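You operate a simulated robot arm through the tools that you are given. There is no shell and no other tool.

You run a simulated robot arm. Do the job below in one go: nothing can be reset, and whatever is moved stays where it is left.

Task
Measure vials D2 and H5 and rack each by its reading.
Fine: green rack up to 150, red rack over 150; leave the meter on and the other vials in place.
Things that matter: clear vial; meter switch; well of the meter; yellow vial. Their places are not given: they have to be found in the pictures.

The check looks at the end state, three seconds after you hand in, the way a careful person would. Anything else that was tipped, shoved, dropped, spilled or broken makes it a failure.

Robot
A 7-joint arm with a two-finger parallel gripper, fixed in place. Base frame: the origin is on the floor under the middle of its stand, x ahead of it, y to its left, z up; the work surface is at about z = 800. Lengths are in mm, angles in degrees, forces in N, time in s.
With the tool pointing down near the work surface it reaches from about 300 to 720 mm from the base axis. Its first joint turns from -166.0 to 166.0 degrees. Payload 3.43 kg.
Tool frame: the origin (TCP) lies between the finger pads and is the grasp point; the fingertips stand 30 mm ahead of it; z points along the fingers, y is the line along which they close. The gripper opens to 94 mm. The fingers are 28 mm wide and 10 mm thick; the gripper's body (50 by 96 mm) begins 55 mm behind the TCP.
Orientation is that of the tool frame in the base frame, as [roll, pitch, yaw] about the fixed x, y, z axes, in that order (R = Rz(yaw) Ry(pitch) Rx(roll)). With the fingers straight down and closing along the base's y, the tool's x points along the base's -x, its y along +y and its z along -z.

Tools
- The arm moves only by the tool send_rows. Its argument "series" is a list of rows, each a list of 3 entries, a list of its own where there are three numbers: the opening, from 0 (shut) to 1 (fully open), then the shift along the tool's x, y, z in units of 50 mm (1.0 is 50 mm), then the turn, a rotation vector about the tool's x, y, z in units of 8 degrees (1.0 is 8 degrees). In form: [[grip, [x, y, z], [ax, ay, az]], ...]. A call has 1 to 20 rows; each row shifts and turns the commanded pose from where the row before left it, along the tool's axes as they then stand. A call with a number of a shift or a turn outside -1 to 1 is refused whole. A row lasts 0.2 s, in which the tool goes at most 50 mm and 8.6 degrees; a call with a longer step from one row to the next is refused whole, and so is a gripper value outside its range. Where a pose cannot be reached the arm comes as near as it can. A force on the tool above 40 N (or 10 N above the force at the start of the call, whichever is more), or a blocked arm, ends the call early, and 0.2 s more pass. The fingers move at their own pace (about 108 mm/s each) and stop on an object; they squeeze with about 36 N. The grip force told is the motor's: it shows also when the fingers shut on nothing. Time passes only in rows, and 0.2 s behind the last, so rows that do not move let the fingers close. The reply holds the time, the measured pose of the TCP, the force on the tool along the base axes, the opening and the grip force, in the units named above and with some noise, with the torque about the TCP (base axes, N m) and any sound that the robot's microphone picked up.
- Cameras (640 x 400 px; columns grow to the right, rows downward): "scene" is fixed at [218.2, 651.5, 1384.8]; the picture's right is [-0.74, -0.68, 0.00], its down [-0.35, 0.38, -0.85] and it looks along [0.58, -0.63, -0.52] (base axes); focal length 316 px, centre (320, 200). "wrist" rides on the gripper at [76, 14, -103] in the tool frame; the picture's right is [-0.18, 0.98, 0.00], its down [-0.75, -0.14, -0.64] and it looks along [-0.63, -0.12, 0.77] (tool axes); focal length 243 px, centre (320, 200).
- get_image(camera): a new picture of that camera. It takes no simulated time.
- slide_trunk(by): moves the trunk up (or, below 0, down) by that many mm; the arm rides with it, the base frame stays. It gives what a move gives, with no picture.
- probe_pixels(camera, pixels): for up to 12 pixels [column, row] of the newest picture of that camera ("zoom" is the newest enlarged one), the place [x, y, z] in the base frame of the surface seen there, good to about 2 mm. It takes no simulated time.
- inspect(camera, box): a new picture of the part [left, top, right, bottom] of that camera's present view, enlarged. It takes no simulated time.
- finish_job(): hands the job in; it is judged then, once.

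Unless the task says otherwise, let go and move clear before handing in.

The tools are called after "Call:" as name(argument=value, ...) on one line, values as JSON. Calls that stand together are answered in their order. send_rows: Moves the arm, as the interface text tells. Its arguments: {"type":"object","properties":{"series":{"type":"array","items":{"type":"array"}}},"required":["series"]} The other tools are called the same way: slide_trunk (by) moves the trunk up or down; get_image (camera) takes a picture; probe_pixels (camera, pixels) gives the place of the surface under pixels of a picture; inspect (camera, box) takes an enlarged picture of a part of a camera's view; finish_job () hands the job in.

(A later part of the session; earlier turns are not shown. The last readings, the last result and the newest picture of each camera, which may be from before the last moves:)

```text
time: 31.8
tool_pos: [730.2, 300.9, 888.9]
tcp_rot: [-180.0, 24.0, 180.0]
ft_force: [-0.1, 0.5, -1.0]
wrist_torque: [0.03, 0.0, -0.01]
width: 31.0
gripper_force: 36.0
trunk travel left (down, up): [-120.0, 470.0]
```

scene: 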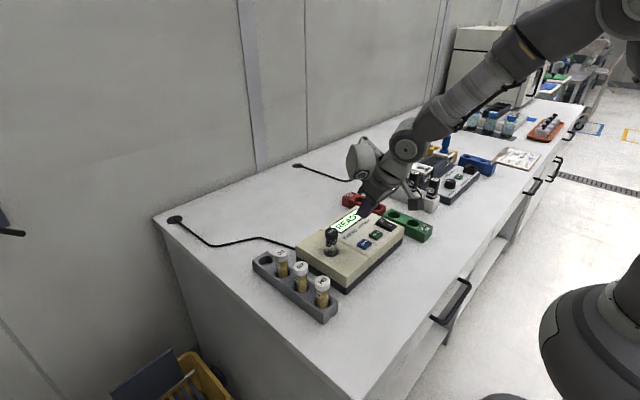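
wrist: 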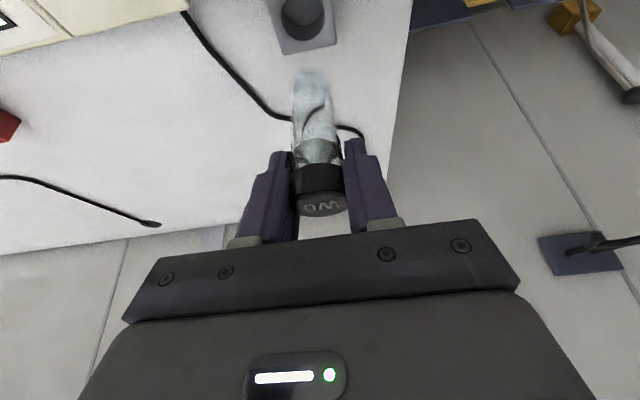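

Call:
send_rows(series=[[0, [0.0081, 0, 0.0183], [0, 0, 0]], [0, [0.0081, 0, 0.0183], [0, 0, 0]], [0, [0, 0, 0], [0, 0, 0]]])

```text
time: 32.6
tool_pos: [729.2, 300.1, 887.1]
tcp_rot: [179.9, 24.0, 179.9]
ft_force: [-0.7, 0.1, -0.7]
wrist_torque: [0.0, -0.02, 0.01]
width: 30.7
gripper_force: 35.8
trunk travel left (down, up): [-120.0, 470.0]
```

Call:
send_rows(series=[[0, [0.0081, 0, 0.0183], [0, 0, 0]], [0, [0, 0, 0], [0, 0, 0]]])

```text
time: 33.2
tool_pos: [730.5, 300.0, 887.9]
tcp_rot: [179.9, 24.1, -180.0]
ft_force: [0.5, -1.0, 5.4]
wrist_torque: [-0.02, -0.01, 0.0]
width: 30.6
gripper_force: 36.1
trunk travel left (down, up): [-120.0, 470.0]
```

Contact at 5.4 N: W0 is on its hole's floor. I'll release, rise 104 mm and shift over D2.

Call:
send_rows(series=[[0.6, [0, 0, 0], [0, 0, 0]], [0.6, [0, 0, 0], [0, 0, 0]], [0.6, [0, 0, 0], [0, 0, 0]], [0.6, [-0.1057, 0, -0.2375], [0, 0, 0]], [0.6, [-0.2115, 0, -0.475], [0, 0, 0]], [0.6, [-0.2115, 0, -0.475], [0, 0, 0]], [0.6, [-0.2115, 0, -0.475], [0, 0, 0]], [0.6, [-0.1057, 0, -0.2375], [0, 0, 0]], [0.6, [0, 0, 0], [0, 0, 0]], [0.6, [0.594, 0, -0.264], [0, 0, 0]], [0.6, [0.594, 0, -0.264], [0, 0, 0]], [0.6, [0, 0, 0], [0, 0, 0]], [0.6, [0, 0, 0], [0, 0, 0]]])

Call:
get_image(camera="wrist")

Call:
inspect(camera="scene", box=[210, 180, 350, 320])

```text
time: 36.0
tool_pos: [665.2, 300.9, 990.1]
tcp_rot: [-180.0, 24.1, 179.9]
ft_force: [-0.3, 0.8, 0.4]
wrist_torque: [0.02, 0.01, 0.0]
width: 56.2
gripper_force: 0.0
trunk travel left (down, up): [-120.0, 470.0]
```

```text
taken
```

wrist: 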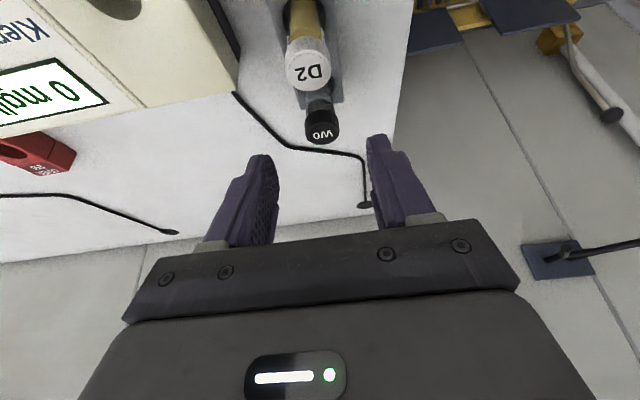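

```text
2.86 times, centred on (280, 250) of scene
```

zoom: 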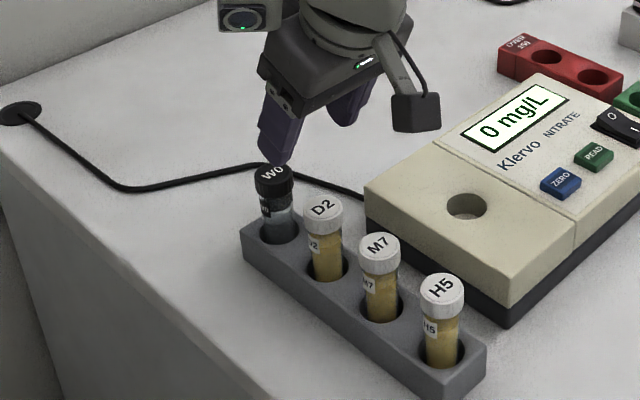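

W0 is back upright in its hole. D2's cap is at (309,70) in the wrist view; I'll zoom there and probe its centre.

Call:
inspect(camera="wrist", box=[265, 20, 355, 150])

```text
3.08 times, centred on (310, 85) of wrist
```

zoom: 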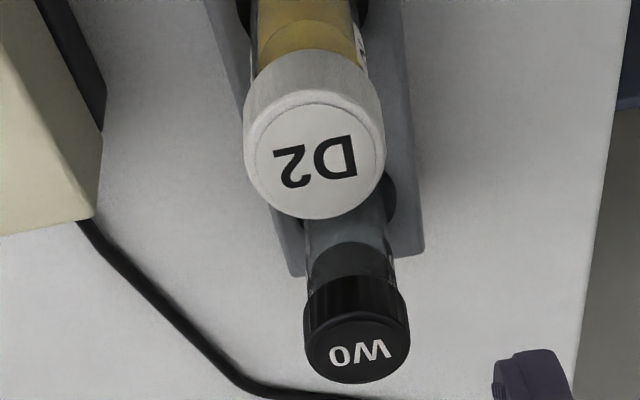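

Call:
probe_pixels(camera="zoom", pixels=[[252, 160], [380, 160], [316, 108], [314, 212], [316, 160], [315, 70], [357, 350], [357, 322], [357, 378]])

```text
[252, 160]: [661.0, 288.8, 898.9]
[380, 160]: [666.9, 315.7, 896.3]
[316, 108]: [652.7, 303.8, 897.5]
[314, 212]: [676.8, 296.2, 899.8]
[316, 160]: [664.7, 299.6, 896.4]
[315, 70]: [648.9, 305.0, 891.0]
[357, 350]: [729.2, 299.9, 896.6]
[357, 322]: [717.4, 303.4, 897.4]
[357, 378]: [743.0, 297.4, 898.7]
```

D2's cap centre is (664.5,301), right under the TCP. I'll descend 103 mm with the fingers open and grip.

Call:
send_rows(series=[[0.6, [0.1676, 0, 0.3764], [0, 0, 0]], [0.6, [0.1676, 0, 0.3764], [0, 0, 0]], [0.6, [0.1676, 0, 0.3764], [0, 0, 0]], [0.6, [0.1676, 0, 0.3764], [0, 0, 0]], [0.6, [0.1676, 0, 0.3764], [0, 0, 0]], [0.6, [0, 0, 0], [0, 0, 0]], [0.6, [0, 0, 0], [0, 0, 0]]])

Call:
get_image(camera="wrist")

```text
time: 37.6
tool_pos: [665.8, 299.9, 889.6]
tcp_rot: [-179.9, 23.9, -180.0]
ft_force: [-0.5, -0.7, -0.2]
wrist_torque: [0.02, 0.03, 0.04]
width: 56.5
gripper_force: 0.0
trunk travel left (down, up): [-120.0, 470.0]
```

```text
taken
```

wrist: 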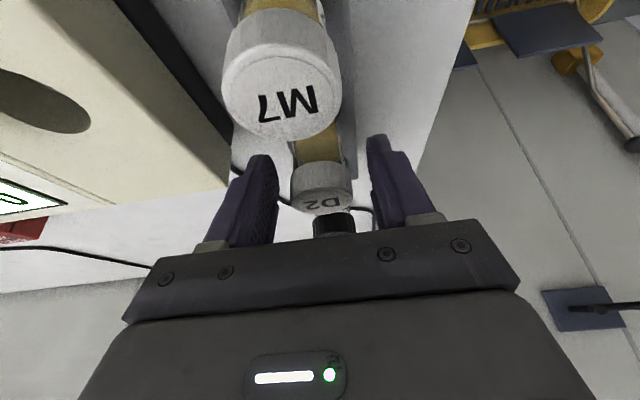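

D2's cap is between the fingers. I'll grip it, lift 104 mm and carry it over the well.

Call:
send_rows(series=[[0, [0, 0, 0], [0, 0, 0]], [0, [0, 0, 0], [0, 0, 0]], [0, [0, 0, 0], [0, 0, 0]], [0, [-0.1057, 0, -0.2375], [0, 0, 0]], [0, [-0.1057, 0, -0.2375], [0, 0, 0]], [0, [-0.2115, 0, -0.475], [0, 0, 0]], [0, [-0.2115, 0, -0.475], [0, 0, 0]], [0, [-0.2115, 0, -0.475], [0, 0, 0]], [0, [0, 0, 0], [0, 0, 0]], [0, [0.335, -0.76, -0.149], [0, 0, 0]], [0, [0.335, -0.76, -0.149], [0, 0, 0]], [0, [0.335, -0.76, -0.149], [0, 0, 0]], [0, [0, 0, 0], [0, 0, 0]], [0, [0, 0, 0], [0, 0, 0]]])

Call:
get_image(camera="wrist")

Call:
inspect(camera="scene", box=[260, 140, 400, 300])

```text
time: 40.6
tool_pos: [611.8, 185.2, 989.1]
tcp_rot: [179.9, 24.0, -179.9]
ft_force: [0.1, -0.2, -0.2]
wrist_torque: [0.01, -0.02, 0.01]
width: 30.9
gripper_force: 36.0
trunk travel left (down, up): [-120.0, 470.0]
```

```text
taken
```

wrist: 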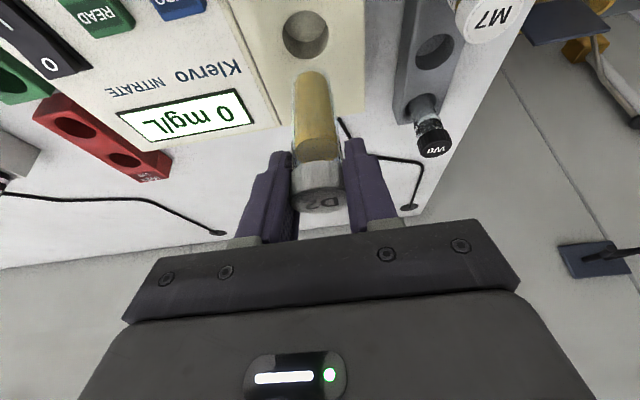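

```text
2.50 times, centred on (330, 220) of scene
```

zoom: 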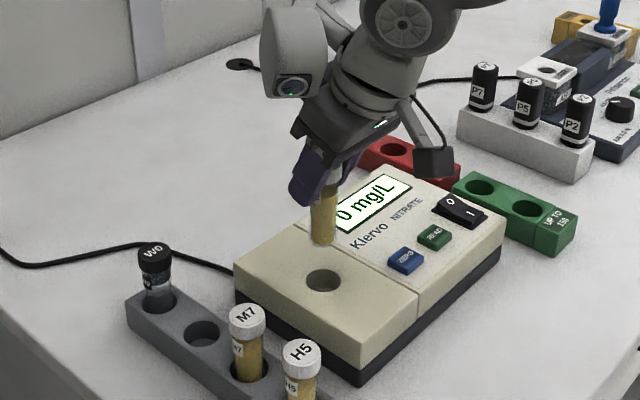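

D2 hangs upright over the well, aligned as W0 was. I'll lower it 76 mm into the well.

Call:
send_rows(series=[[0, [0.1139, 0, 0.2558], [0, 0, 0]], [0, [0.1139, 0, 0.2558], [0, 0, 0]], [0, [0.1139, 0, 0.2558], [0, 0, 0]], [0, [0.1139, 0, 0.2558], [0, 0, 0]], [0, [0.1139, 0, 0.2558], [0, 0, 0]], [0, [0, 0, 0], [0, 0, 0]], [0, [0.0244, 0, 0.0548], [0, 0, 0]], [0, [0.0244, 0, 0.0548], [0, 0, 0]], [0, [0, 0, 0], [0, 0, 0]]])

Call:
get_image(camera="wrist")

```text
time: 42.6
tool_pos: [610.5, 186.3, 914.6]
tcp_rot: [-180.0, 23.9, 180.0]
ft_force: [0.8, -0.4, 2.1]
wrist_torque: [-0.01, 0.01, -0.04]
width: 30.6
gripper_force: 35.7
trunk travel left (down, up): [-120.0, 470.0]
```

```text
taken
```

wrist: 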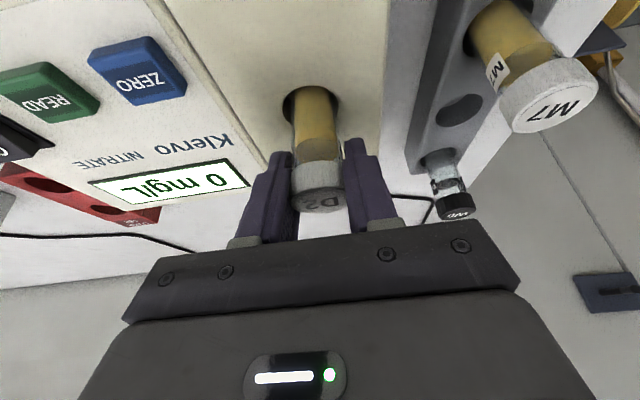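

Force is 2.1 N, likely just touching. I'll go down 1 mm more to confirm contact.

Call:
send_rows(series=[[0, [0.0081, 0, 0.0183], [0, 0, 0]], [0, [0, 0, 0], [0, 0, 0]]])

```text
time: 43.2
tool_pos: [610.4, 186.2, 915.7]
tcp_rot: [-179.9, 24.1, 180.0]
ft_force: [-2.7, -1.0, 11.2]
wrist_torque: [-0.16, 0.31, 0.03]
width: 30.8
gripper_force: 35.4
trunk travel left (down, up): [-120.0, 470.0]
```

Contact at 11 N. I'll check in the scene that D2 is fully down before releasing.

Call:
inspect(camera="scene", box=[300, 200, 380, 270])

Call:
inspect(camera="wrist", box=[260, 60, 380, 230])

```text
5.71 times, centred on (340, 235) of scene
```

zoom: 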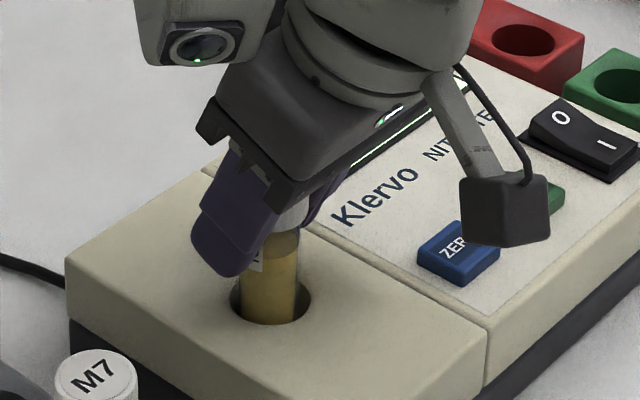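

```text
2.35 times, centred on (320, 145) of wrist
```

zoom: 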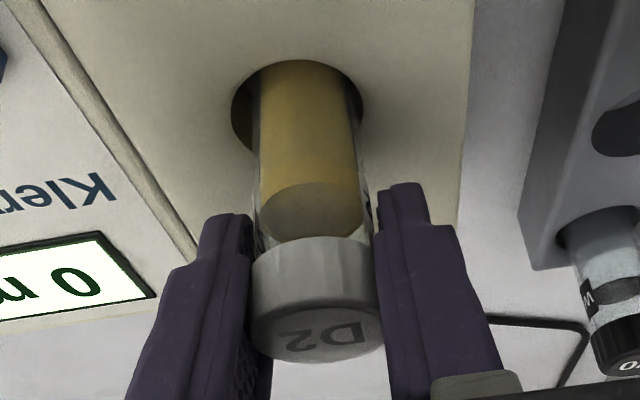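

D2 is down inside the well. I'll ease 0.8 mm, release, rise 66 mm and move over the READ button with fingers closing.

Call:
send_rows(series=[[0, [-0.0065, 0, -0.0146], [0, 0, 0]], [0.6, [0, 0, 0], [0, 0, 0]], [0.6, [0, 0, 0], [0, 0, 0]], [0.6, [0, 0, 0], [0, 0, 0]], [0.6, [-0.132, 0, -0.297], [0, 0, 0]], [0.6, [-0.198, 0, -0.4455], [0, 0, 0]], [0.6, [-0.198, 0, -0.4455], [0, 0, 0]], [0, [0.286, -0.829, -0.127], [0, 0, 0]], [0, [0.286, -0.829, -0.127], [0, 0, 0]], [0, [0.286, -0.829, -0.127], [0, 0, 0]], [0, [0, 0, 0], [0, 0, 0]], [0, [0, 0, 0], [0, 0, 0]]])

Call:
get_image(camera="wrist")

Call:
inspect(camera="scene", box=[290, 160, 430, 280])

```text
time: 45.8
tool_pos: [563.2, 61.6, 979.1]
tcp_rot: [180.0, 23.9, -179.8]
ft_force: [-0.7, 0.3, 0.0]
wrist_torque: [0.02, 0.03, 0.01]
width: 0.0
gripper_force: 33.1
trunk travel left (down, up): [-120.0, 470.0]
```

```text
taken
```

wrist: 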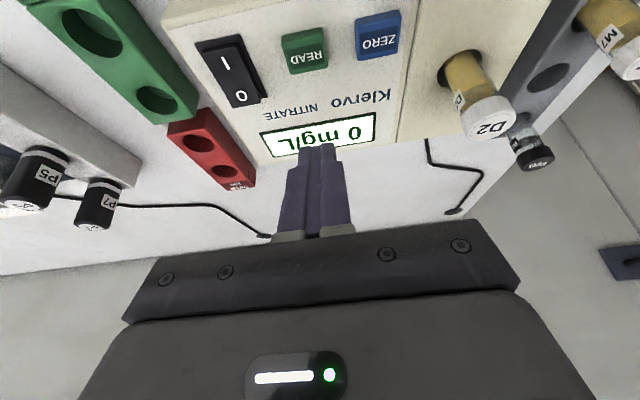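

```text
3.33 times, centred on (360, 220) of scene
```

zoom: 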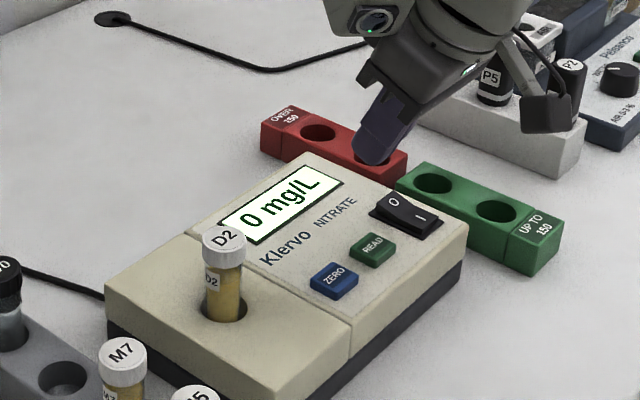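

D2 stands in the well. I'm above READ (563,62); I'll descend 72 mm then go in 1 mm steps.

Call:
send_rows(series=[[0, [0.1464, 0, 0.3289], [0, 0, 0]], [0, [0.1464, 0, 0.3289], [0, 0, 0]], [0, [0.1464, 0, 0.3289], [0, 0, 0]], [0, [0.1464, 0, 0.3289], [0, 0, 0]], [0, [0, 0, 0], [0, 0, 0]], [0, [0.0081, 0, 0.0183], [0, 0, 0]], [0, [0.0081, 0, 0.0183], [0, 0, 0]], [0, [0, 0, 0], [0, 0, 0]]])

Call:
inspect(camera="scene", box=[310, 180, 420, 280])

```text
time: 47.6
tool_pos: [564.6, 61.9, 906.8]
tcp_rot: [179.9, 24.0, 180.0]
ft_force: [-0.1, -0.4, -0.6]
wrist_torque: [0.06, -0.02, -0.02]
width: 0.1
gripper_force: 32.8
trunk travel left (down, up): [-120.0, 470.0]
```

```text
4.00 times, centred on (365, 230) of scene
```

zoom: 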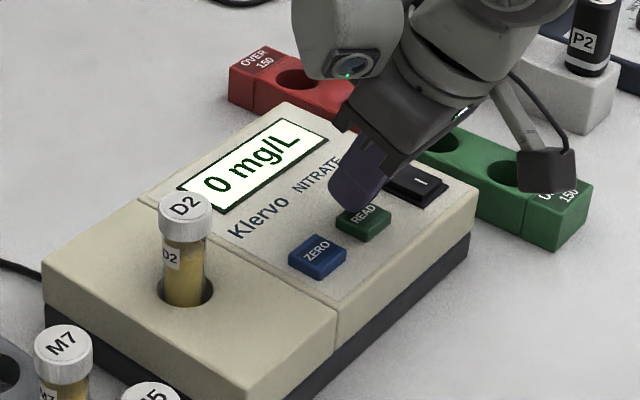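

Call:
send_rows(series=[[0, [0.018, 0, -0.008], [0, 0, 0]], [0, [0.0081, 0, 0.0183], [0, 0, 0]], [0, [0.0081, 0, 0.0183], [0, 0, 0]], [0, [0.0081, 0, 0.0183], [0, 0, 0]], [0, [0.0081, 0, 0.0183], [0, 0, 0]]])

```text
time: 48.8
tool_pos: [562.8, 64.0, 902.8]
tcp_rot: [180.0, 24.0, -179.9]
ft_force: [0.8, 0.8, 0.6]
wrist_torque: [0.03, -0.02, -0.02]
width: 0.1
gripper_force: 32.8
trunk travel left (down, up): [-120.0, 470.0]
heard: click
```

Click heard. I'll lift off 20 mm, wait, and read the display.

Call:
send_rows(series=[[0, [-0.0813, 0, -0.1827], [0, 0, 0]], [0, [-0.0813, 0, -0.1827], [0, 0, 0]], [0, [0, 0, 0], [0, 0, 0]], [0, [0, 0, 0], [0, 0, 0]], [0, [0, 0, 0], [0, 0, 0]], [0, [0, 0, 0], [0, 0, 0]], [0, [0, 0, 0], [0, 0, 0]]])

Call:
inspect(camera="scene", box=[310, 180, 420, 280])

```text
time: 50.4
tool_pos: [562.7, 62.1, 921.5]
tcp_rot: [-179.9, 24.0, 180.0]
ft_force: [-0.2, 0.0, 0.0]
wrist_torque: [0.01, -0.01, -0.02]
width: 0.0
gripper_force: 33.2
trunk travel left (down, up): [-120.0, 470.0]
```

```text
4.00 times, centred on (365, 230) of scene
```

zoom: 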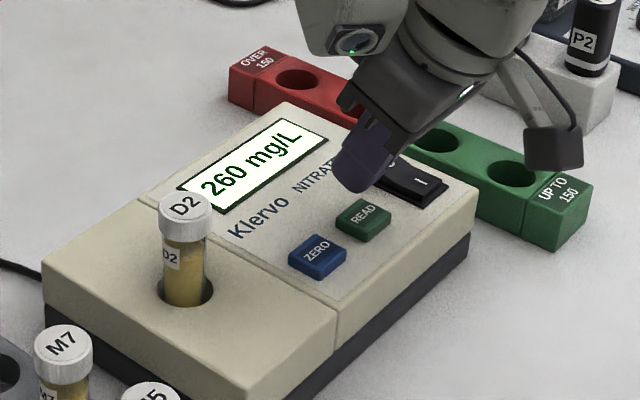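

The display shows 260 mg/L. I'll zoom in closer to be sure of the digits.

Call:
inspect(camera="scene", box=[350, 205, 400, 240])

Call:
get_image(camera="wrist")

```text
11.43 times, centred on (375, 222) of scene
```

zoom: 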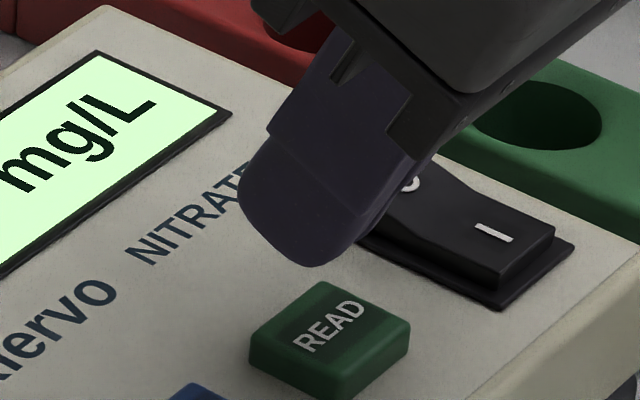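

```text
taken
```

wrist: 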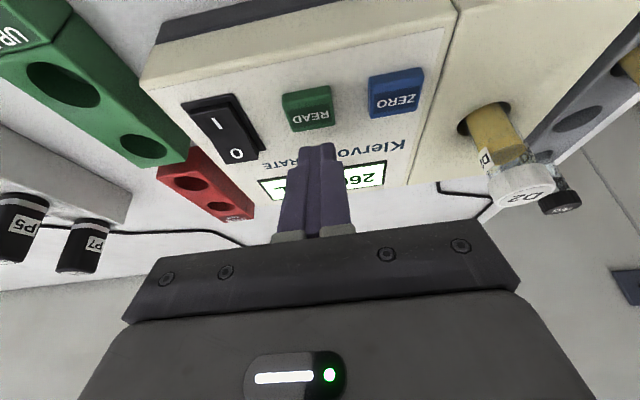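

D2 reads 260 mg/L, so it goes to the red rack. I'll rise and go back over D2 in the well, opening the fingers.

Call:
send_rows(series=[[0, [-0.236, 0, -0.53], [0, 0, 0]], [0, [-0.236, 0, -0.53], [0, 0, 0]], [0.6, [-0.292, 0.829, 0.13], [0, 0, 0]], [0.6, [-0.292, 0.829, 0.13], [0, 0, 0]], [0.6, [-0.292, 0.829, 0.13], [0, 0, 0]], [0.6, [0, 0, 0], [0, 0, 0]], [0.6, [0, 0, 0], [0, 0, 0]]])

Call:
get_image(camera="wrist")

Call:
inspect(camera="scene", box=[290, 160, 430, 280])

```text
time: 52.0
tool_pos: [610.4, 188.1, 979.6]
tcp_rot: [-180.0, 24.1, -180.0]
ft_force: [0.2, -0.7, 0.2]
wrist_torque: [-0.01, 0.01, -0.02]
width: 56.4
gripper_force: 0.0
trunk travel left (down, up): [-120.0, 470.0]
```

```text
taken
```

wrist: 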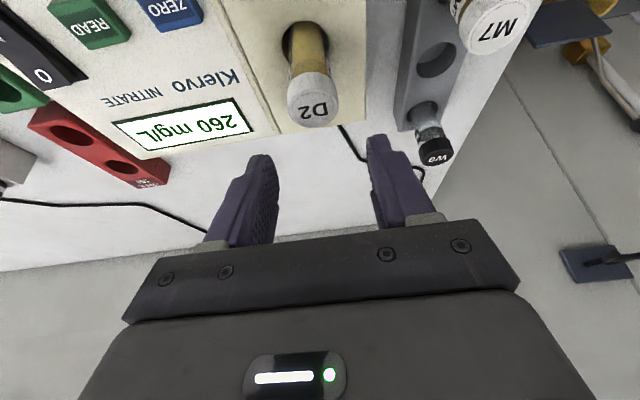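

```text
3.33 times, centred on (360, 220) of scene
```

zoom: 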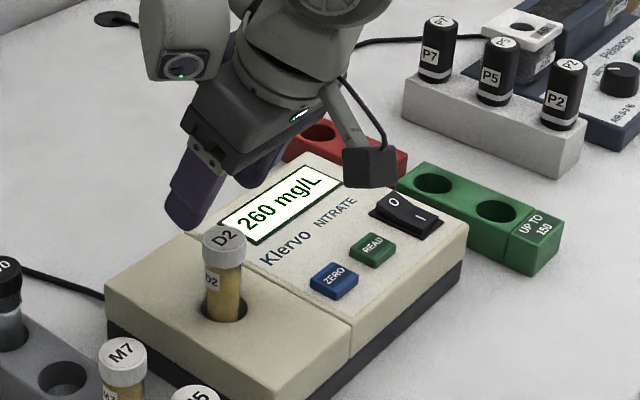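

Both cameras read "260 mg/L". I'll descend on D2 and grip it.

Call:
send_rows(series=[[0.6, [0.179, 0, 0.402], [0, 0, 0]], [0.6, [0.179, 0, 0.402], [0, 0, 0]], [0.6, [0.179, 0, 0.402], [0, 0, 0]], [0.6, [0, 0, 0], [0, 0, 0]], [0, [0, 0, 0], [0, 0, 0]], [0, [0, 0, 0], [0, 0, 0]], [0, [0, 0, 0], [0, 0, 0]]])

```text
time: 53.6
tool_pos: [611.0, 187.7, 913.4]
tcp_rot: [179.9, 24.0, -179.8]
ft_force: [-0.3, 0.4, -0.5]
wrist_torque: [-0.01, 0.02, 0.02]
width: 30.7
gripper_force: 36.1
trunk travel left (down, up): [-120.0, 470.0]
```

D2 is gripped again (30.7 mm). Before carrying it across, I'll probe the neighbouring P-vials' rack behind the red rack for clearance.

Call:
inspect(camera="scene", box=[330, 150, 470, 260])

```text
3.64 times, centred on (400, 205) of scene
```

zoom: 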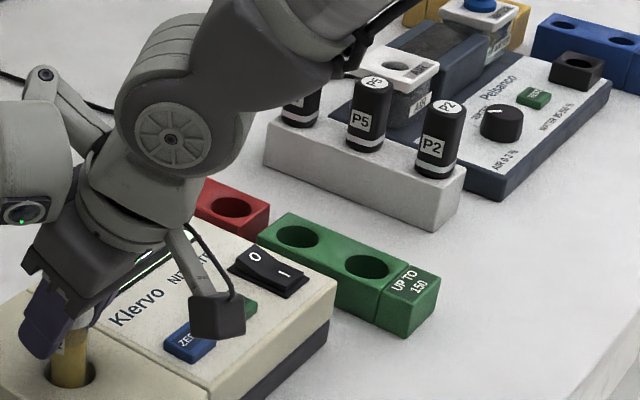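

Call:
probe_pixels(camera="zoom", pixels=[[375, 82], [446, 106], [300, 105], [265, 150], [430, 215], [360, 180], [232, 206], [297, 237], [367, 266]])

```text
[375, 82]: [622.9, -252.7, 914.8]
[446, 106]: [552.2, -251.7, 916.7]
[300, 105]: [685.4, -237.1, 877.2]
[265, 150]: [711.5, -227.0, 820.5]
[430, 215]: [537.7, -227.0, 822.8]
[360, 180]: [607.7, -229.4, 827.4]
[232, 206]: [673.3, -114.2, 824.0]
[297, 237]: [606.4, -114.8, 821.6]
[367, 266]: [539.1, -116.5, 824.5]
```

The P-vials stand at y≈-252, over 80 mm beyond anything the gripper will occupy at y≈-98. I'll lift D2 and carry it above the nearer red hole.

Call:
send_rows(series=[[0, [-0.1057, 0, -0.2375], [0, 0, 0]], [0, [-0.1057, 0, -0.2375], [0, 0, 0]], [0, [-0.2115, 0, -0.475], [0, 0, 0]], [0, [-0.2115, 0, -0.475], [0, 0, 0]], [0, [0, 0, 0], [0, 0, 0]], [0, [-0.1475, -0.814, 0.0657], [0, 0, 0]], [0, [-0.1475, -0.814, 0.0657], [0, 0, 0]], [0, [-0.1475, -0.814, 0.0657], [0, 0, 0]], [0, [-0.1475, -0.814, 0.0657], [0, 0, 0]], [0, [-0.1475, -0.814, 0.0657], [0, 0, 0]], [0, [-0.1475, -0.814, 0.0657], [0, 0, 0]], [0, [-0.1475, -0.814, 0.0657], [0, 0, 0]], [0, [0, 0, 0], [0, 0, 0]], [0, [0, 0, 0], [0, 0, 0]]])

Call:
get_image(camera="wrist")

Call:
inspect(camera="scene", box=[320, 130, 460, 250])

```text
time: 56.6
tool_pos: [668.9, -98.0, 992.7]
tcp_rot: [-180.0, 23.9, 180.0]
ft_force: [-0.9, 0.2, -1.1]
wrist_torque: [-0.02, 0.01, 0.03]
width: 30.8
gripper_force: 35.5
trunk travel left (down, up): [-120.0, 470.0]
```

```text
taken
```

wrist: 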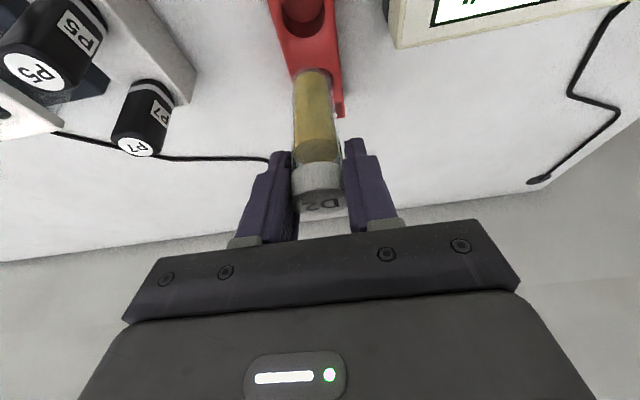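

```text
3.33 times, centred on (390, 190) of scene
```

zoom: 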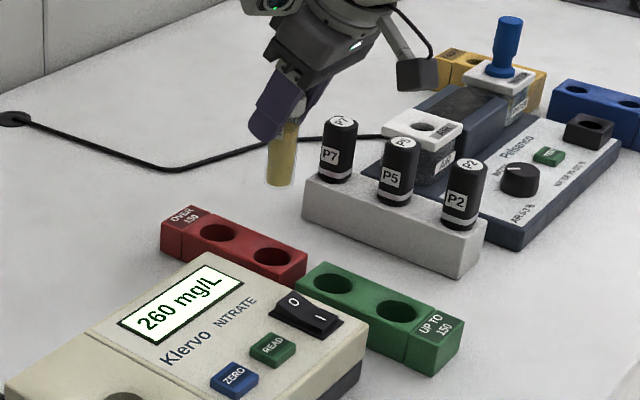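

D2 hangs above the red rack; the nearer red hole is at (302,8) in the wrist view. I'll zoom and probe its rim.

Call:
inspect(camera="wrist", box=[260, 0, 350, 56])

```text
7.11 times, centred on (305, 28) of wrist
```

zoom: 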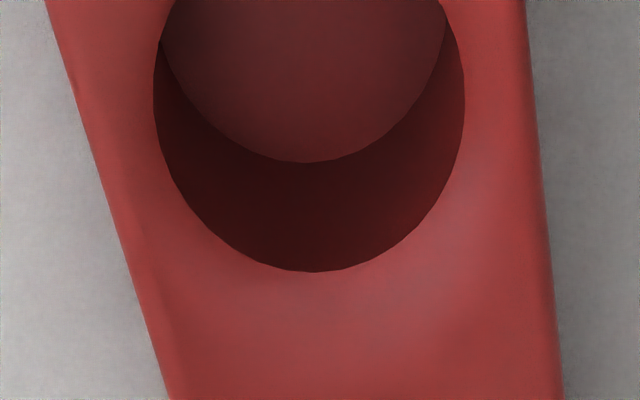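

Call:
probe_pixels(camera="zoom", pixels=[[148, 100], [470, 100], [312, 277], [300, 80], [300, 20], [300, 150], [180, 390], [545, 300], [525, 30], [70, 50], [240, 320], [420, 300]])

```text
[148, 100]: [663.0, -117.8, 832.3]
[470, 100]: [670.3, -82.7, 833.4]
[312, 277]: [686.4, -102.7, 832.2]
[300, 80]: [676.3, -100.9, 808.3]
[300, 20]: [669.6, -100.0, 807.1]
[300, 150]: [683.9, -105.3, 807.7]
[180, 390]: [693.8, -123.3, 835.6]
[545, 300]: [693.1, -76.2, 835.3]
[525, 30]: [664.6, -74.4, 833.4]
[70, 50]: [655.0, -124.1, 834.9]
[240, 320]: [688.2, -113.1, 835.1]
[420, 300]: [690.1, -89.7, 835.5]
```

Call:
inspect(camera="scene", box=[350, 170, 410, 215])

```text
8.89 times, centred on (380, 192) of scene
```

zoom: 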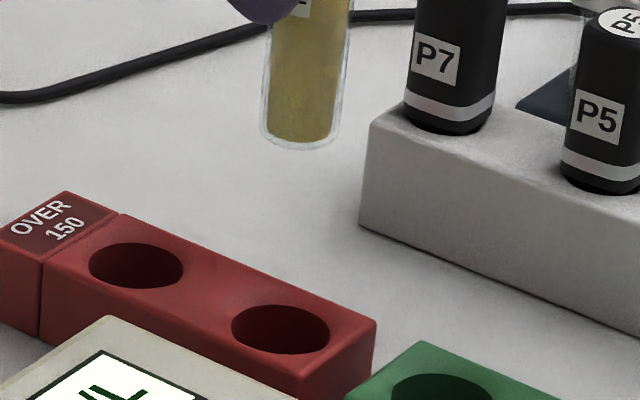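

The vial's drop line lands within ~1–2 mm of the hole centre; I'll correct by (-1.5,+0.4) and lower 96 mm.

Call:
send_rows(series=[[0, [0.0274, 0.008, -0.0122], [0, 0, 0]], [0, [0.1562, 0, 0.3508], [0, 0, 0]], [0, [0.1562, 0, 0.3508], [0, 0, 0]], [0, [0.1562, 0, 0.3508], [0, 0, 0]], [0, [0.0781, 0, 0.1754], [0, 0, 0]], [0, [0, 0, 0], [0, 0, 0]]])

Call:
get_image(camera="wrist")

Call:
inspect(camera="scene", box=[340, 150, 430, 220])

```text
time: 58.0
tool_pos: [667.3, -96.8, 924.3]
tcp_rot: [180.0, 24.0, -179.8]
ft_force: [0.6, -0.4, -0.6]
wrist_torque: [-0.01, -0.01, -0.02]
width: 30.9
gripper_force: 35.5
trunk travel left (down, up): [-120.0, 470.0]
```

```text
taken
```

wrist: 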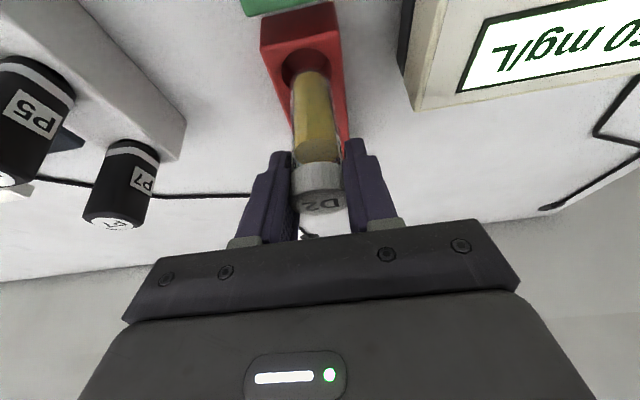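

```text
5.71 times, centred on (385, 185) of scene
```

zoom: 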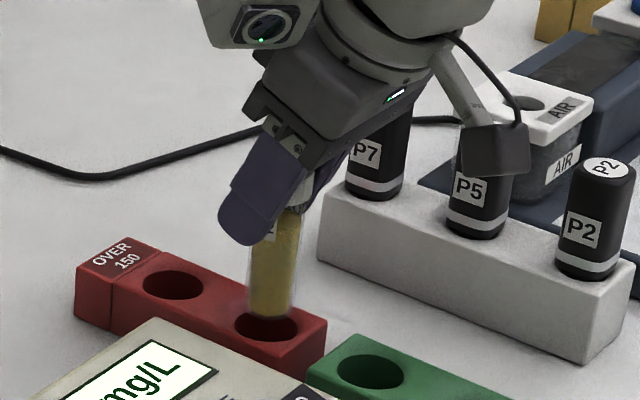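

D2's bottom is just at the mouth of the red hole, centred. I'll lower another 30 mm.

Call:
send_rows(series=[[0, [0.0814, 0, 0.1827], [0, 0, 0]], [0, [0.0814, 0, 0.1827], [0, 0, 0]], [0, [0.0814, 0, 0.1827], [0, 0, 0]], [0, [0, 0, 0], [0, 0, 0]]])

Call:
inspect(camera="scene", box=[340, 150, 430, 220])

```text
time: 59.0
tool_pos: [665.4, -96.3, 895.6]
tcp_rot: [-180.0, 24.0, -179.9]
ft_force: [0.0, 0.7, -1.5]
wrist_torque: [0.02, 0.0, 0.03]
width: 30.7
gripper_force: 36.0
trunk travel left (down, up): [-120.0, 470.0]
```

```text
5.71 times, centred on (385, 185) of scene
```

zoom: 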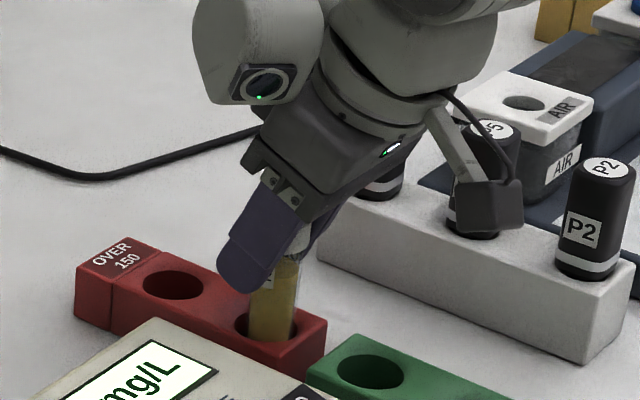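

D2 is well inside the red hole with no side force. I'll creep down to the floor.

Call:
send_rows(series=[[0, [0.0163, 0, 0.0365], [0, 0, 0]], [0, [0.0163, 0, 0.0365], [0, 0, 0]], [0, [0.0081, 0, 0.0183], [0, 0, 0]], [0, [0, 0, 0], [0, 0, 0]]])

```text
time: 60.0
tool_pos: [666.2, -97.0, 891.5]
tcp_rot: [-180.0, 24.0, 179.9]
ft_force: [0.2, -0.2, -0.1]
wrist_torque: [0.04, 0.0, 0.03]
width: 30.7
gripper_force: 36.0
trunk travel left (down, up): [-120.0, 470.0]
```

Call:
send_rows(series=[[0, [0.0081, 0, 0.0183], [0, 0, 0]], [0, [0.0081, 0, 0.0183], [0, 0, 0]], [0, [0, 0, 0], [0, 0, 0]]])

```text
time: 60.8
tool_pos: [665.6, -97.9, 886.9]
tcp_rot: [-180.0, 24.0, 180.0]
ft_force: [0.0, -0.2, -0.4]
wrist_torque: [-0.02, -0.04, -0.03]
width: 30.8
gripper_force: 35.8
trunk travel left (down, up): [-120.0, 470.0]
```

Call:
send_rows(series=[[0, [0.0081, 0, 0.0183], [0, 0, 0]], [0, [0.0041, 0, 0.0091], [0, 0, 0]], [0, [0, 0, 0], [0, 0, 0]]])

```text
time: 61.6
tool_pos: [665.4, -98.0, 889.5]
tcp_rot: [179.9, 24.1, -180.0]
ft_force: [0.4, -0.8, 8.2]
wrist_torque: [-0.02, 0.1, 0.0]
width: 30.7
gripper_force: 36.2
trunk travel left (down, up): [-120.0, 470.0]
```

Contact at 8.2 N: D2 is on the red hole's floor. I'll release, rise clear and look.

Call:
send_rows(series=[[0.6, [0, 0, 0], [0, 0, 0]], [0.6, [0, 0, 0], [0, 0, 0]], [0.6, [0, 0, 0], [0, 0, 0]], [0.6, [-0.1057, 0, -0.2375], [0, 0, 0]], [0.6, [-0.1057, 0, -0.2375], [0, 0, 0]], [0.6, [-0.2115, 0, -0.475], [0, 0, 0]], [0.6, [-0.2115, 0, -0.475], [0, 0, 0]], [0.6, [-0.2115, 0, -0.475], [0, 0, 0]], [0.6, [0, 0, 0], [0, 0, 0]]])

Call:
inspect(camera="scene", box=[320, 130, 460, 250])

Call:
get_image(camera="wrist")

```text
time: 63.6
tool_pos: [665.5, -98.8, 992.4]
tcp_rot: [180.0, 24.0, 179.9]
ft_force: [0.2, -0.2, 0.1]
wrist_torque: [0.0, -0.01, -0.01]
width: 56.6
gripper_force: 0.0
trunk travel left (down, up): [-120.0, 470.0]
```

```text
3.33 times, centred on (390, 190) of scene
```

zoom: 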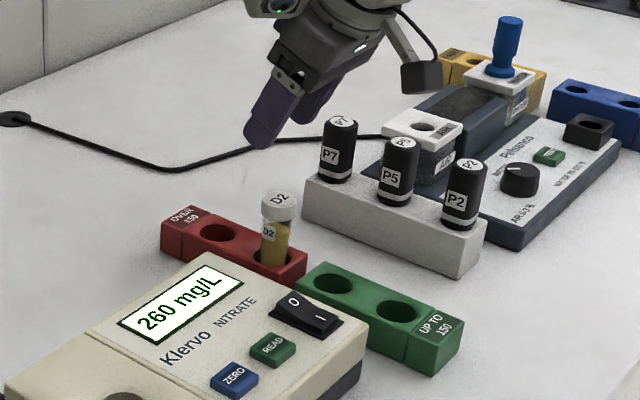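

```text
taken
```

wrist: 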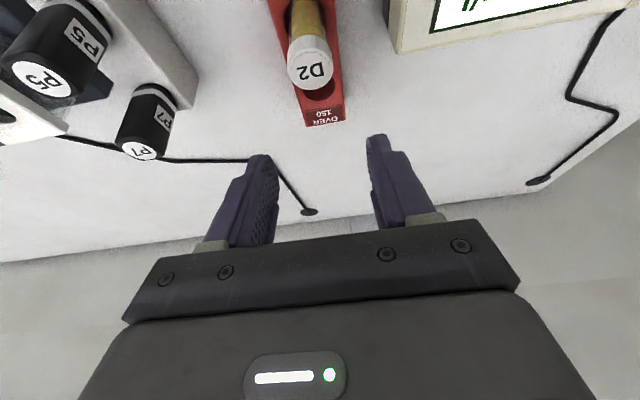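

D2 stands upright in the red rack's nearer hole. Now I'll travel at this height to above H5 at about (535,301).

Call:
send_rows(series=[[0.6, [0.2379, 0.7968, -0.1059], [0, 0, 0]], [0.6, [0.2379, 0.7968, -0.1059], [0, 0, 0]], [0.6, [0.2379, 0.7968, -0.1059], [0, 0, 0]], [0.6, [0.2379, 0.7968, -0.1059], [0, 0, 0]], [0.6, [0.2379, 0.7968, -0.1059], [0, 0, 0]], [0.6, [0.2379, 0.7968, -0.1059], [0, 0, 0]], [0.6, [0.2379, 0.7968, -0.1059], [0, 0, 0]], [0.6, [0.2379, 0.7968, -0.1059], [0, 0, 0]], [0.6, [0.2379, 0.7968, -0.1059], [0, 0, 0]], [0.6, [0.2379, 0.7968, -0.1059], [0, 0, 0]], [0.6, [0, 0, 0], [0, 0, 0]], [0.6, [0, 0, 0], [0, 0, 0]]])

Call:
inspect(camera="wrist", box=[265, 20, 355, 150])

```text
time: 66.2
tool_pos: [536.2, 297.8, 991.2]
tcp_rot: [180.0, 24.0, -179.9]
ft_force: [0.4, -0.1, 0.4]
wrist_torque: [0.04, 0.0, -0.01]
width: 56.6
gripper_force: 0.1
trunk travel left (down, up): [-120.0, 470.0]
```

```text
3.08 times, centred on (310, 85) of wrist
```

zoom: 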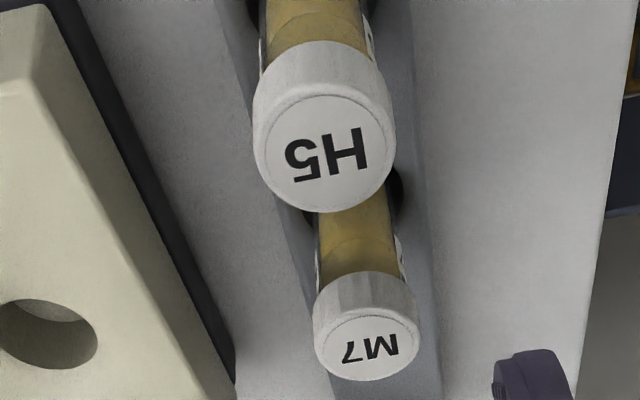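

Call:
probe_pixels(camera="zoom", pixels=[[262, 153], [389, 153], [325, 102], [324, 206], [325, 153], [366, 347]])

```text
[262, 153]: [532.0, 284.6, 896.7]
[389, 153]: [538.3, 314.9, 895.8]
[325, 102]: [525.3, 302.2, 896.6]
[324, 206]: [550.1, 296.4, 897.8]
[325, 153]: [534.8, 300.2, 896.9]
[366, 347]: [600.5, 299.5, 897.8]
```

H5's cap centre is ≈(536,300.3), so I'll correct +2 mm in y and descend 103 mm around it.

Call:
send_rows(series=[[0.6, [0.0146, 0.04, -0.0065], [0, 0, 0]], [0.6, [0.1676, 0, 0.3764], [0, 0, 0]], [0.6, [0.1676, 0, 0.3764], [0, 0, 0]], [0.6, [0.1676, 0, 0.3764], [0, 0, 0]], [0.6, [0.1676, 0, 0.3764], [0, 0, 0]], [0.6, [0.1676, 0, 0.3764], [0, 0, 0]], [0.6, [0, 0, 0], [0, 0, 0]], [0.6, [0, 0, 0], [0, 0, 0]]])

Call:
get_image(camera="wrist")

Call:
inspect(camera="scene", box=[240, 200, 380, 330])

```text
time: 68.0
tool_pos: [533.4, 300.9, 889.9]
tcp_rot: [-180.0, 24.0, 179.9]
ft_force: [0.1, -1.2, -0.2]
wrist_torque: [-0.04, -0.02, 0.01]
width: 56.2
gripper_force: 0.1
trunk travel left (down, up): [-120.0, 470.0]
```

```text
taken
```

wrist: 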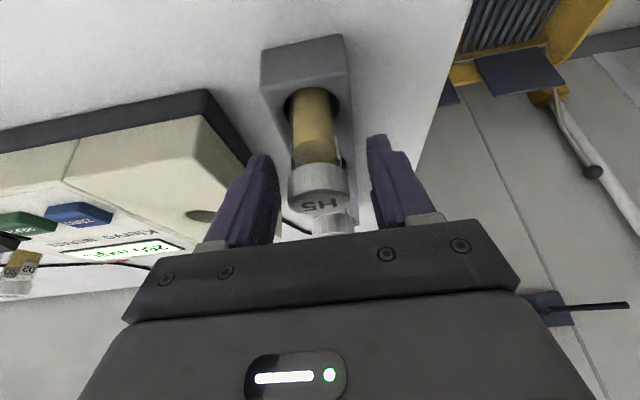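

```text
3.08 times, centred on (310, 265) of scene
```

zoom: 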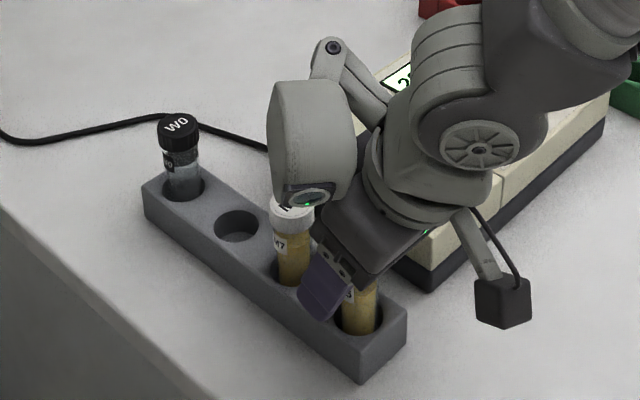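

H5's cap is centred between the fingers. I'll grip, lift 104 mm and carry it over the well.

Call:
send_rows(series=[[0, [0, 0, 0], [0, 0, 0]], [0, [0, 0, 0], [0, 0, 0]], [0, [0, 0, 0], [0, 0, 0]], [0, [-0.1057, 0, -0.2375], [0, 0, 0]], [0, [-0.1057, 0, -0.2375], [0, 0, 0]], [0, [-0.2115, 0, -0.475], [0, 0, 0]], [0, [-0.2115, 0, -0.475], [0, 0, 0]], [0, [-0.2115, 0, -0.475], [0, 0, 0]], [0, [0, 0, 0], [0, 0, 0]], [0, [-0.341, -0.571, 0.152], [0, 0, 0]], [0, [-0.341, -0.571, 0.152], [0, 0, 0]], [0, [-0.341, -0.571, 0.152], [0, 0, 0]], [0, [-0.341, -0.571, 0.152], [0, 0, 0]], [0, [0, 0, 0], [0, 0, 0]], [0, [0, 0, 0], [0, 0, 0]]])

Call:
get_image(camera="wrist")

Call:
inspect(camera="scene", box=[310, 210, 360, 270])

```text
time: 71.2
tool_pos: [610.2, 189.2, 994.0]
tcp_rot: [180.0, 24.0, -180.0]
ft_force: [0.9, -0.5, -0.5]
wrist_torque: [-0.01, 0.01, -0.03]
width: 30.8
gripper_force: 36.3
trunk travel left (down, up): [-120.0, 470.0]
```

```text
taken
```

wrist: 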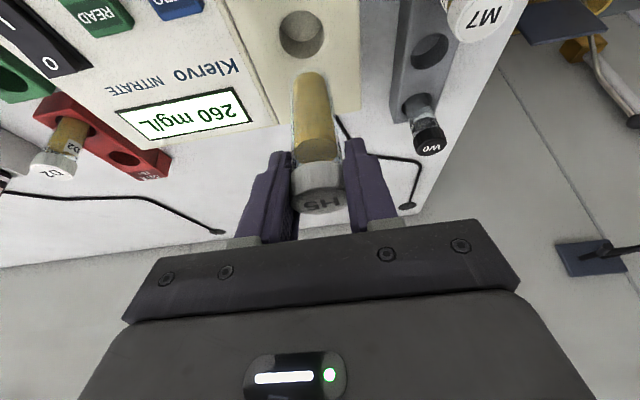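

```text
6.67 times, centred on (335, 240) of scene
```

zoom: 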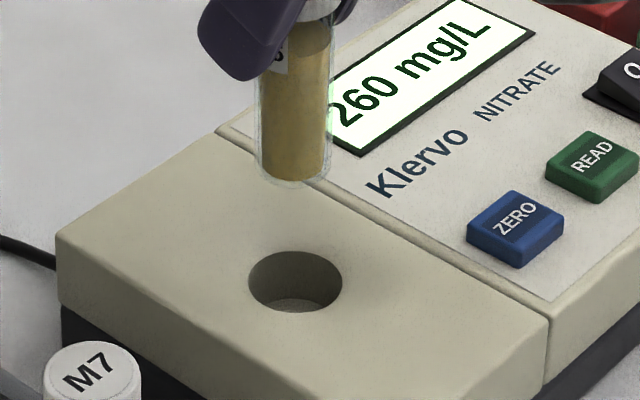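

The drop line from H5 shows it ~2.4 mm too far in +y over the well (wrist well at (301,34) vs (305,35) earlier). I'll correct that and lower 70 mm.

Call:
send_rows(series=[[0, [0, -0.048, 0], [0, 0, 0]], [0, [0.1139, 0, 0.2558], [0, 0, 0]], [0, [0.1139, 0, 0.2558], [0, 0, 0]], [0, [0.1139, 0, 0.2558], [0, 0, 0]], [0, [0.1139, 0, 0.2558], [0, 0, 0]], [0, [0.1139, 0, 0.2558], [0, 0, 0]], [0, [0, 0, 0], [0, 0, 0]], [0, [0, 0, 0], [0, 0, 0]]])

Call:
inspect(camera="wrist", box=[260, 60, 380, 230])

Call:
inspect(camera="scene", box=[300, 200, 380, 270])

```text
time: 73.0
tool_pos: [608.3, 187.4, 922.7]
tcp_rot: [180.0, 23.9, -180.0]
ft_force: [-0.4, -0.2, 0.4]
wrist_torque: [-0.02, 0.0, 0.0]
width: 30.7
gripper_force: 36.5
trunk travel left (down, up): [-120.0, 470.0]
```

```text
2.35 times, centred on (320, 145) of wrist
```

zoom: 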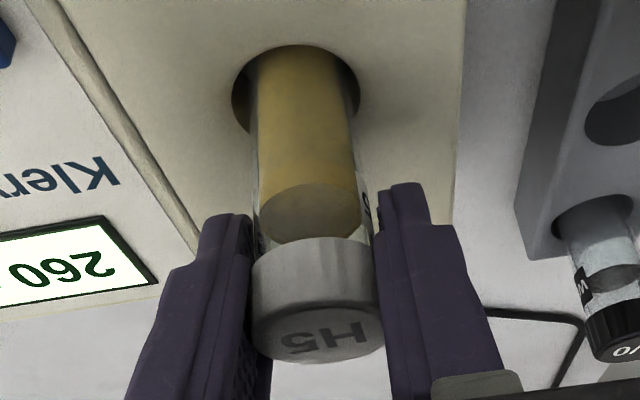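

```text
5.71 times, centred on (340, 235) of scene
```

zoom: 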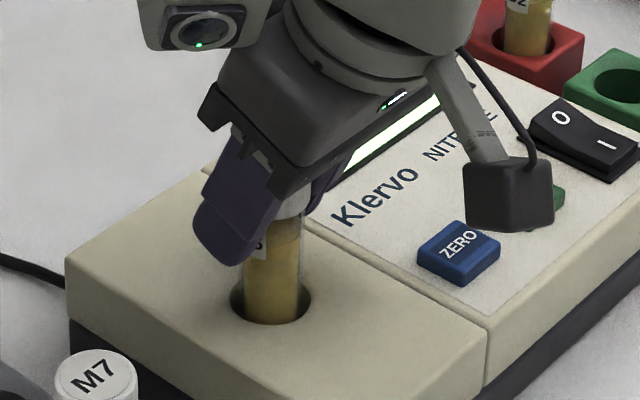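

H5 is inside the well with even gaps. I'll creep down to the floor.

Call:
send_rows(series=[[0, [0.0244, 0, 0.0548], [0, 0, 0]], [0, [0.0163, 0, 0.0365], [0, 0, 0]], [0, [0.0081, 0, 0.0183], [0, 0, 0]], [0, [0, 0, 0], [0, 0, 0]]])

```text
time: 74.0
tool_pos: [608.6, 187.2, 915.7]
tcp_rot: [179.9, 24.0, -180.0]
ft_force: [0.8, 0.0, -0.7]
wrist_torque: [-0.02, 0.02, -0.02]
width: 30.8
gripper_force: 35.9
trunk travel left (down, up): [-120.0, 470.0]
```

Call:
send_rows(series=[[0, [0.0081, 0, 0.0183], [0, 0, 0]], [0, [0.0081, 0, 0.0183], [0, 0, 0]], [0, [0, 0, 0], [0, 0, 0]]])

```text
time: 74.8
tool_pos: [608.4, 185.8, 914.6]
tcp_rot: [180.0, 24.1, 179.9]
ft_force: [-0.6, -0.6, 5.5]
wrist_torque: [-0.04, 0.07, -0.02]
width: 30.8
gripper_force: 35.9
trunk travel left (down, up): [-120.0, 470.0]
```

Contact at 5.5 N. I'll release H5, rise 65 mm and go above READ with fingers closing.

Call:
send_rows(series=[[0.6, [0, 0, 0], [0, 0, 0]], [0.6, [0, 0, 0], [0, 0, 0]], [0.6, [0, 0, 0], [0, 0, 0]], [0.6, [-0.132, 0, -0.297], [0, 0, 0]], [0.6, [-0.198, 0, -0.4455], [0, 0, 0]], [0.6, [-0.198, 0, -0.4455], [0, 0, 0]], [0, [0.286, -0.829, -0.127], [0, 0, 0]], [0, [0.286, -0.829, -0.127], [0, 0, 0]], [0, [0.286, -0.829, -0.127], [0, 0, 0]], [0, [0, 0, 0], [0, 0, 0]], [0, [0, 0, 0], [0, 0, 0]]])

Call:
get_image(camera="wrist")

Call:
inspect(camera="scene", box=[290, 160, 430, 280])

```text
time: 77.2
tool_pos: [562.6, 61.1, 978.5]
tcp_rot: [-180.0, 24.0, -179.9]
ft_force: [-0.2, -0.5, 1.0]
wrist_torque: [-0.01, -0.01, 0.0]
width: 0.0
gripper_force: 33.1
trunk travel left (down, up): [-120.0, 470.0]
```

```text
taken
```

wrist: 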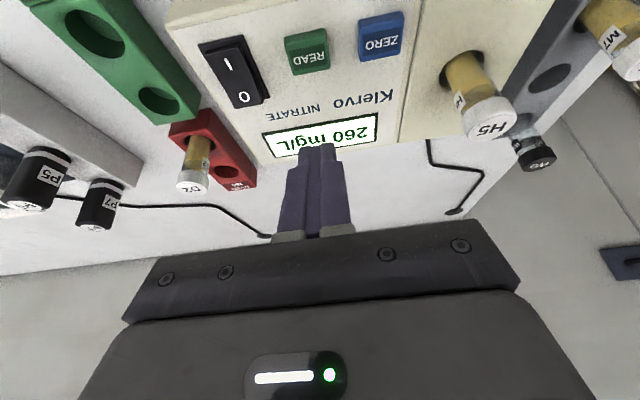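

```text
3.33 times, centred on (360, 220) of scene
```

zoom: 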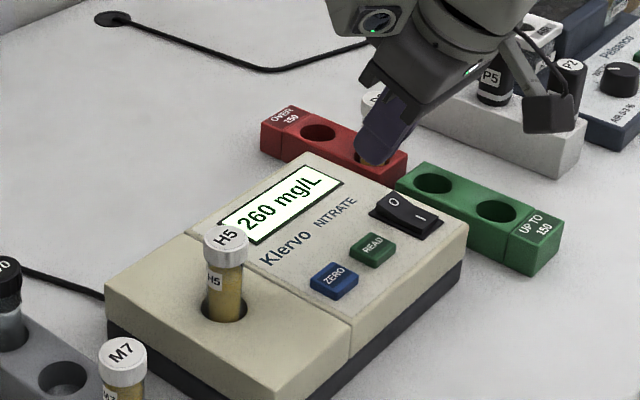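

H5 stands in the well. I'll press READ: down 72 mm and then in 1 mm steps.

Call:
send_rows(series=[[0, [0.1464, 0, 0.3289], [0, 0, 0]], [0, [0.1464, 0, 0.3289], [0, 0, 0]], [0, [0.1464, 0, 0.3289], [0, 0, 0]], [0, [0.1464, 0, 0.3289], [0, 0, 0]], [0, [0, 0, 0], [0, 0, 0]], [0, [0.0081, 0, 0.0183], [0, 0, 0]], [0, [0.0081, 0, 0.0183], [0, 0, 0]], [0, [0.0081, 0, 0.0183], [0, 0, 0]], [0, [0, 0, 0], [0, 0, 0]]])

```text
time: 79.2
tool_pos: [562.5, 62.1, 904.6]
tcp_rot: [180.0, 24.1, -179.9]
ft_force: [-0.9, 0.4, 0.5]
wrist_torque: [-0.03, -0.02, 0.02]
width: 0.0
gripper_force: 32.9
trunk travel left (down, up): [-120.0, 470.0]
```

Call:
send_rows(series=[[0, [0.0081, 0, 0.0183], [0, 0, 0]], [0, [0.0081, 0, 0.0183], [0, 0, 0]], [0, [0.0081, 0, 0.0183], [0, 0, 0]]])

```text
time: 80.0
tool_pos: [561.5, 61.0, 901.7]
tcp_rot: [180.0, 24.0, -180.0]
ft_force: [0.8, 0.1, 2.0]
wrist_torque: [0.02, -0.03, -0.01]
width: 0.0
gripper_force: 32.8
trunk travel left (down, up): [-120.0, 470.0]
heard: click, click
```

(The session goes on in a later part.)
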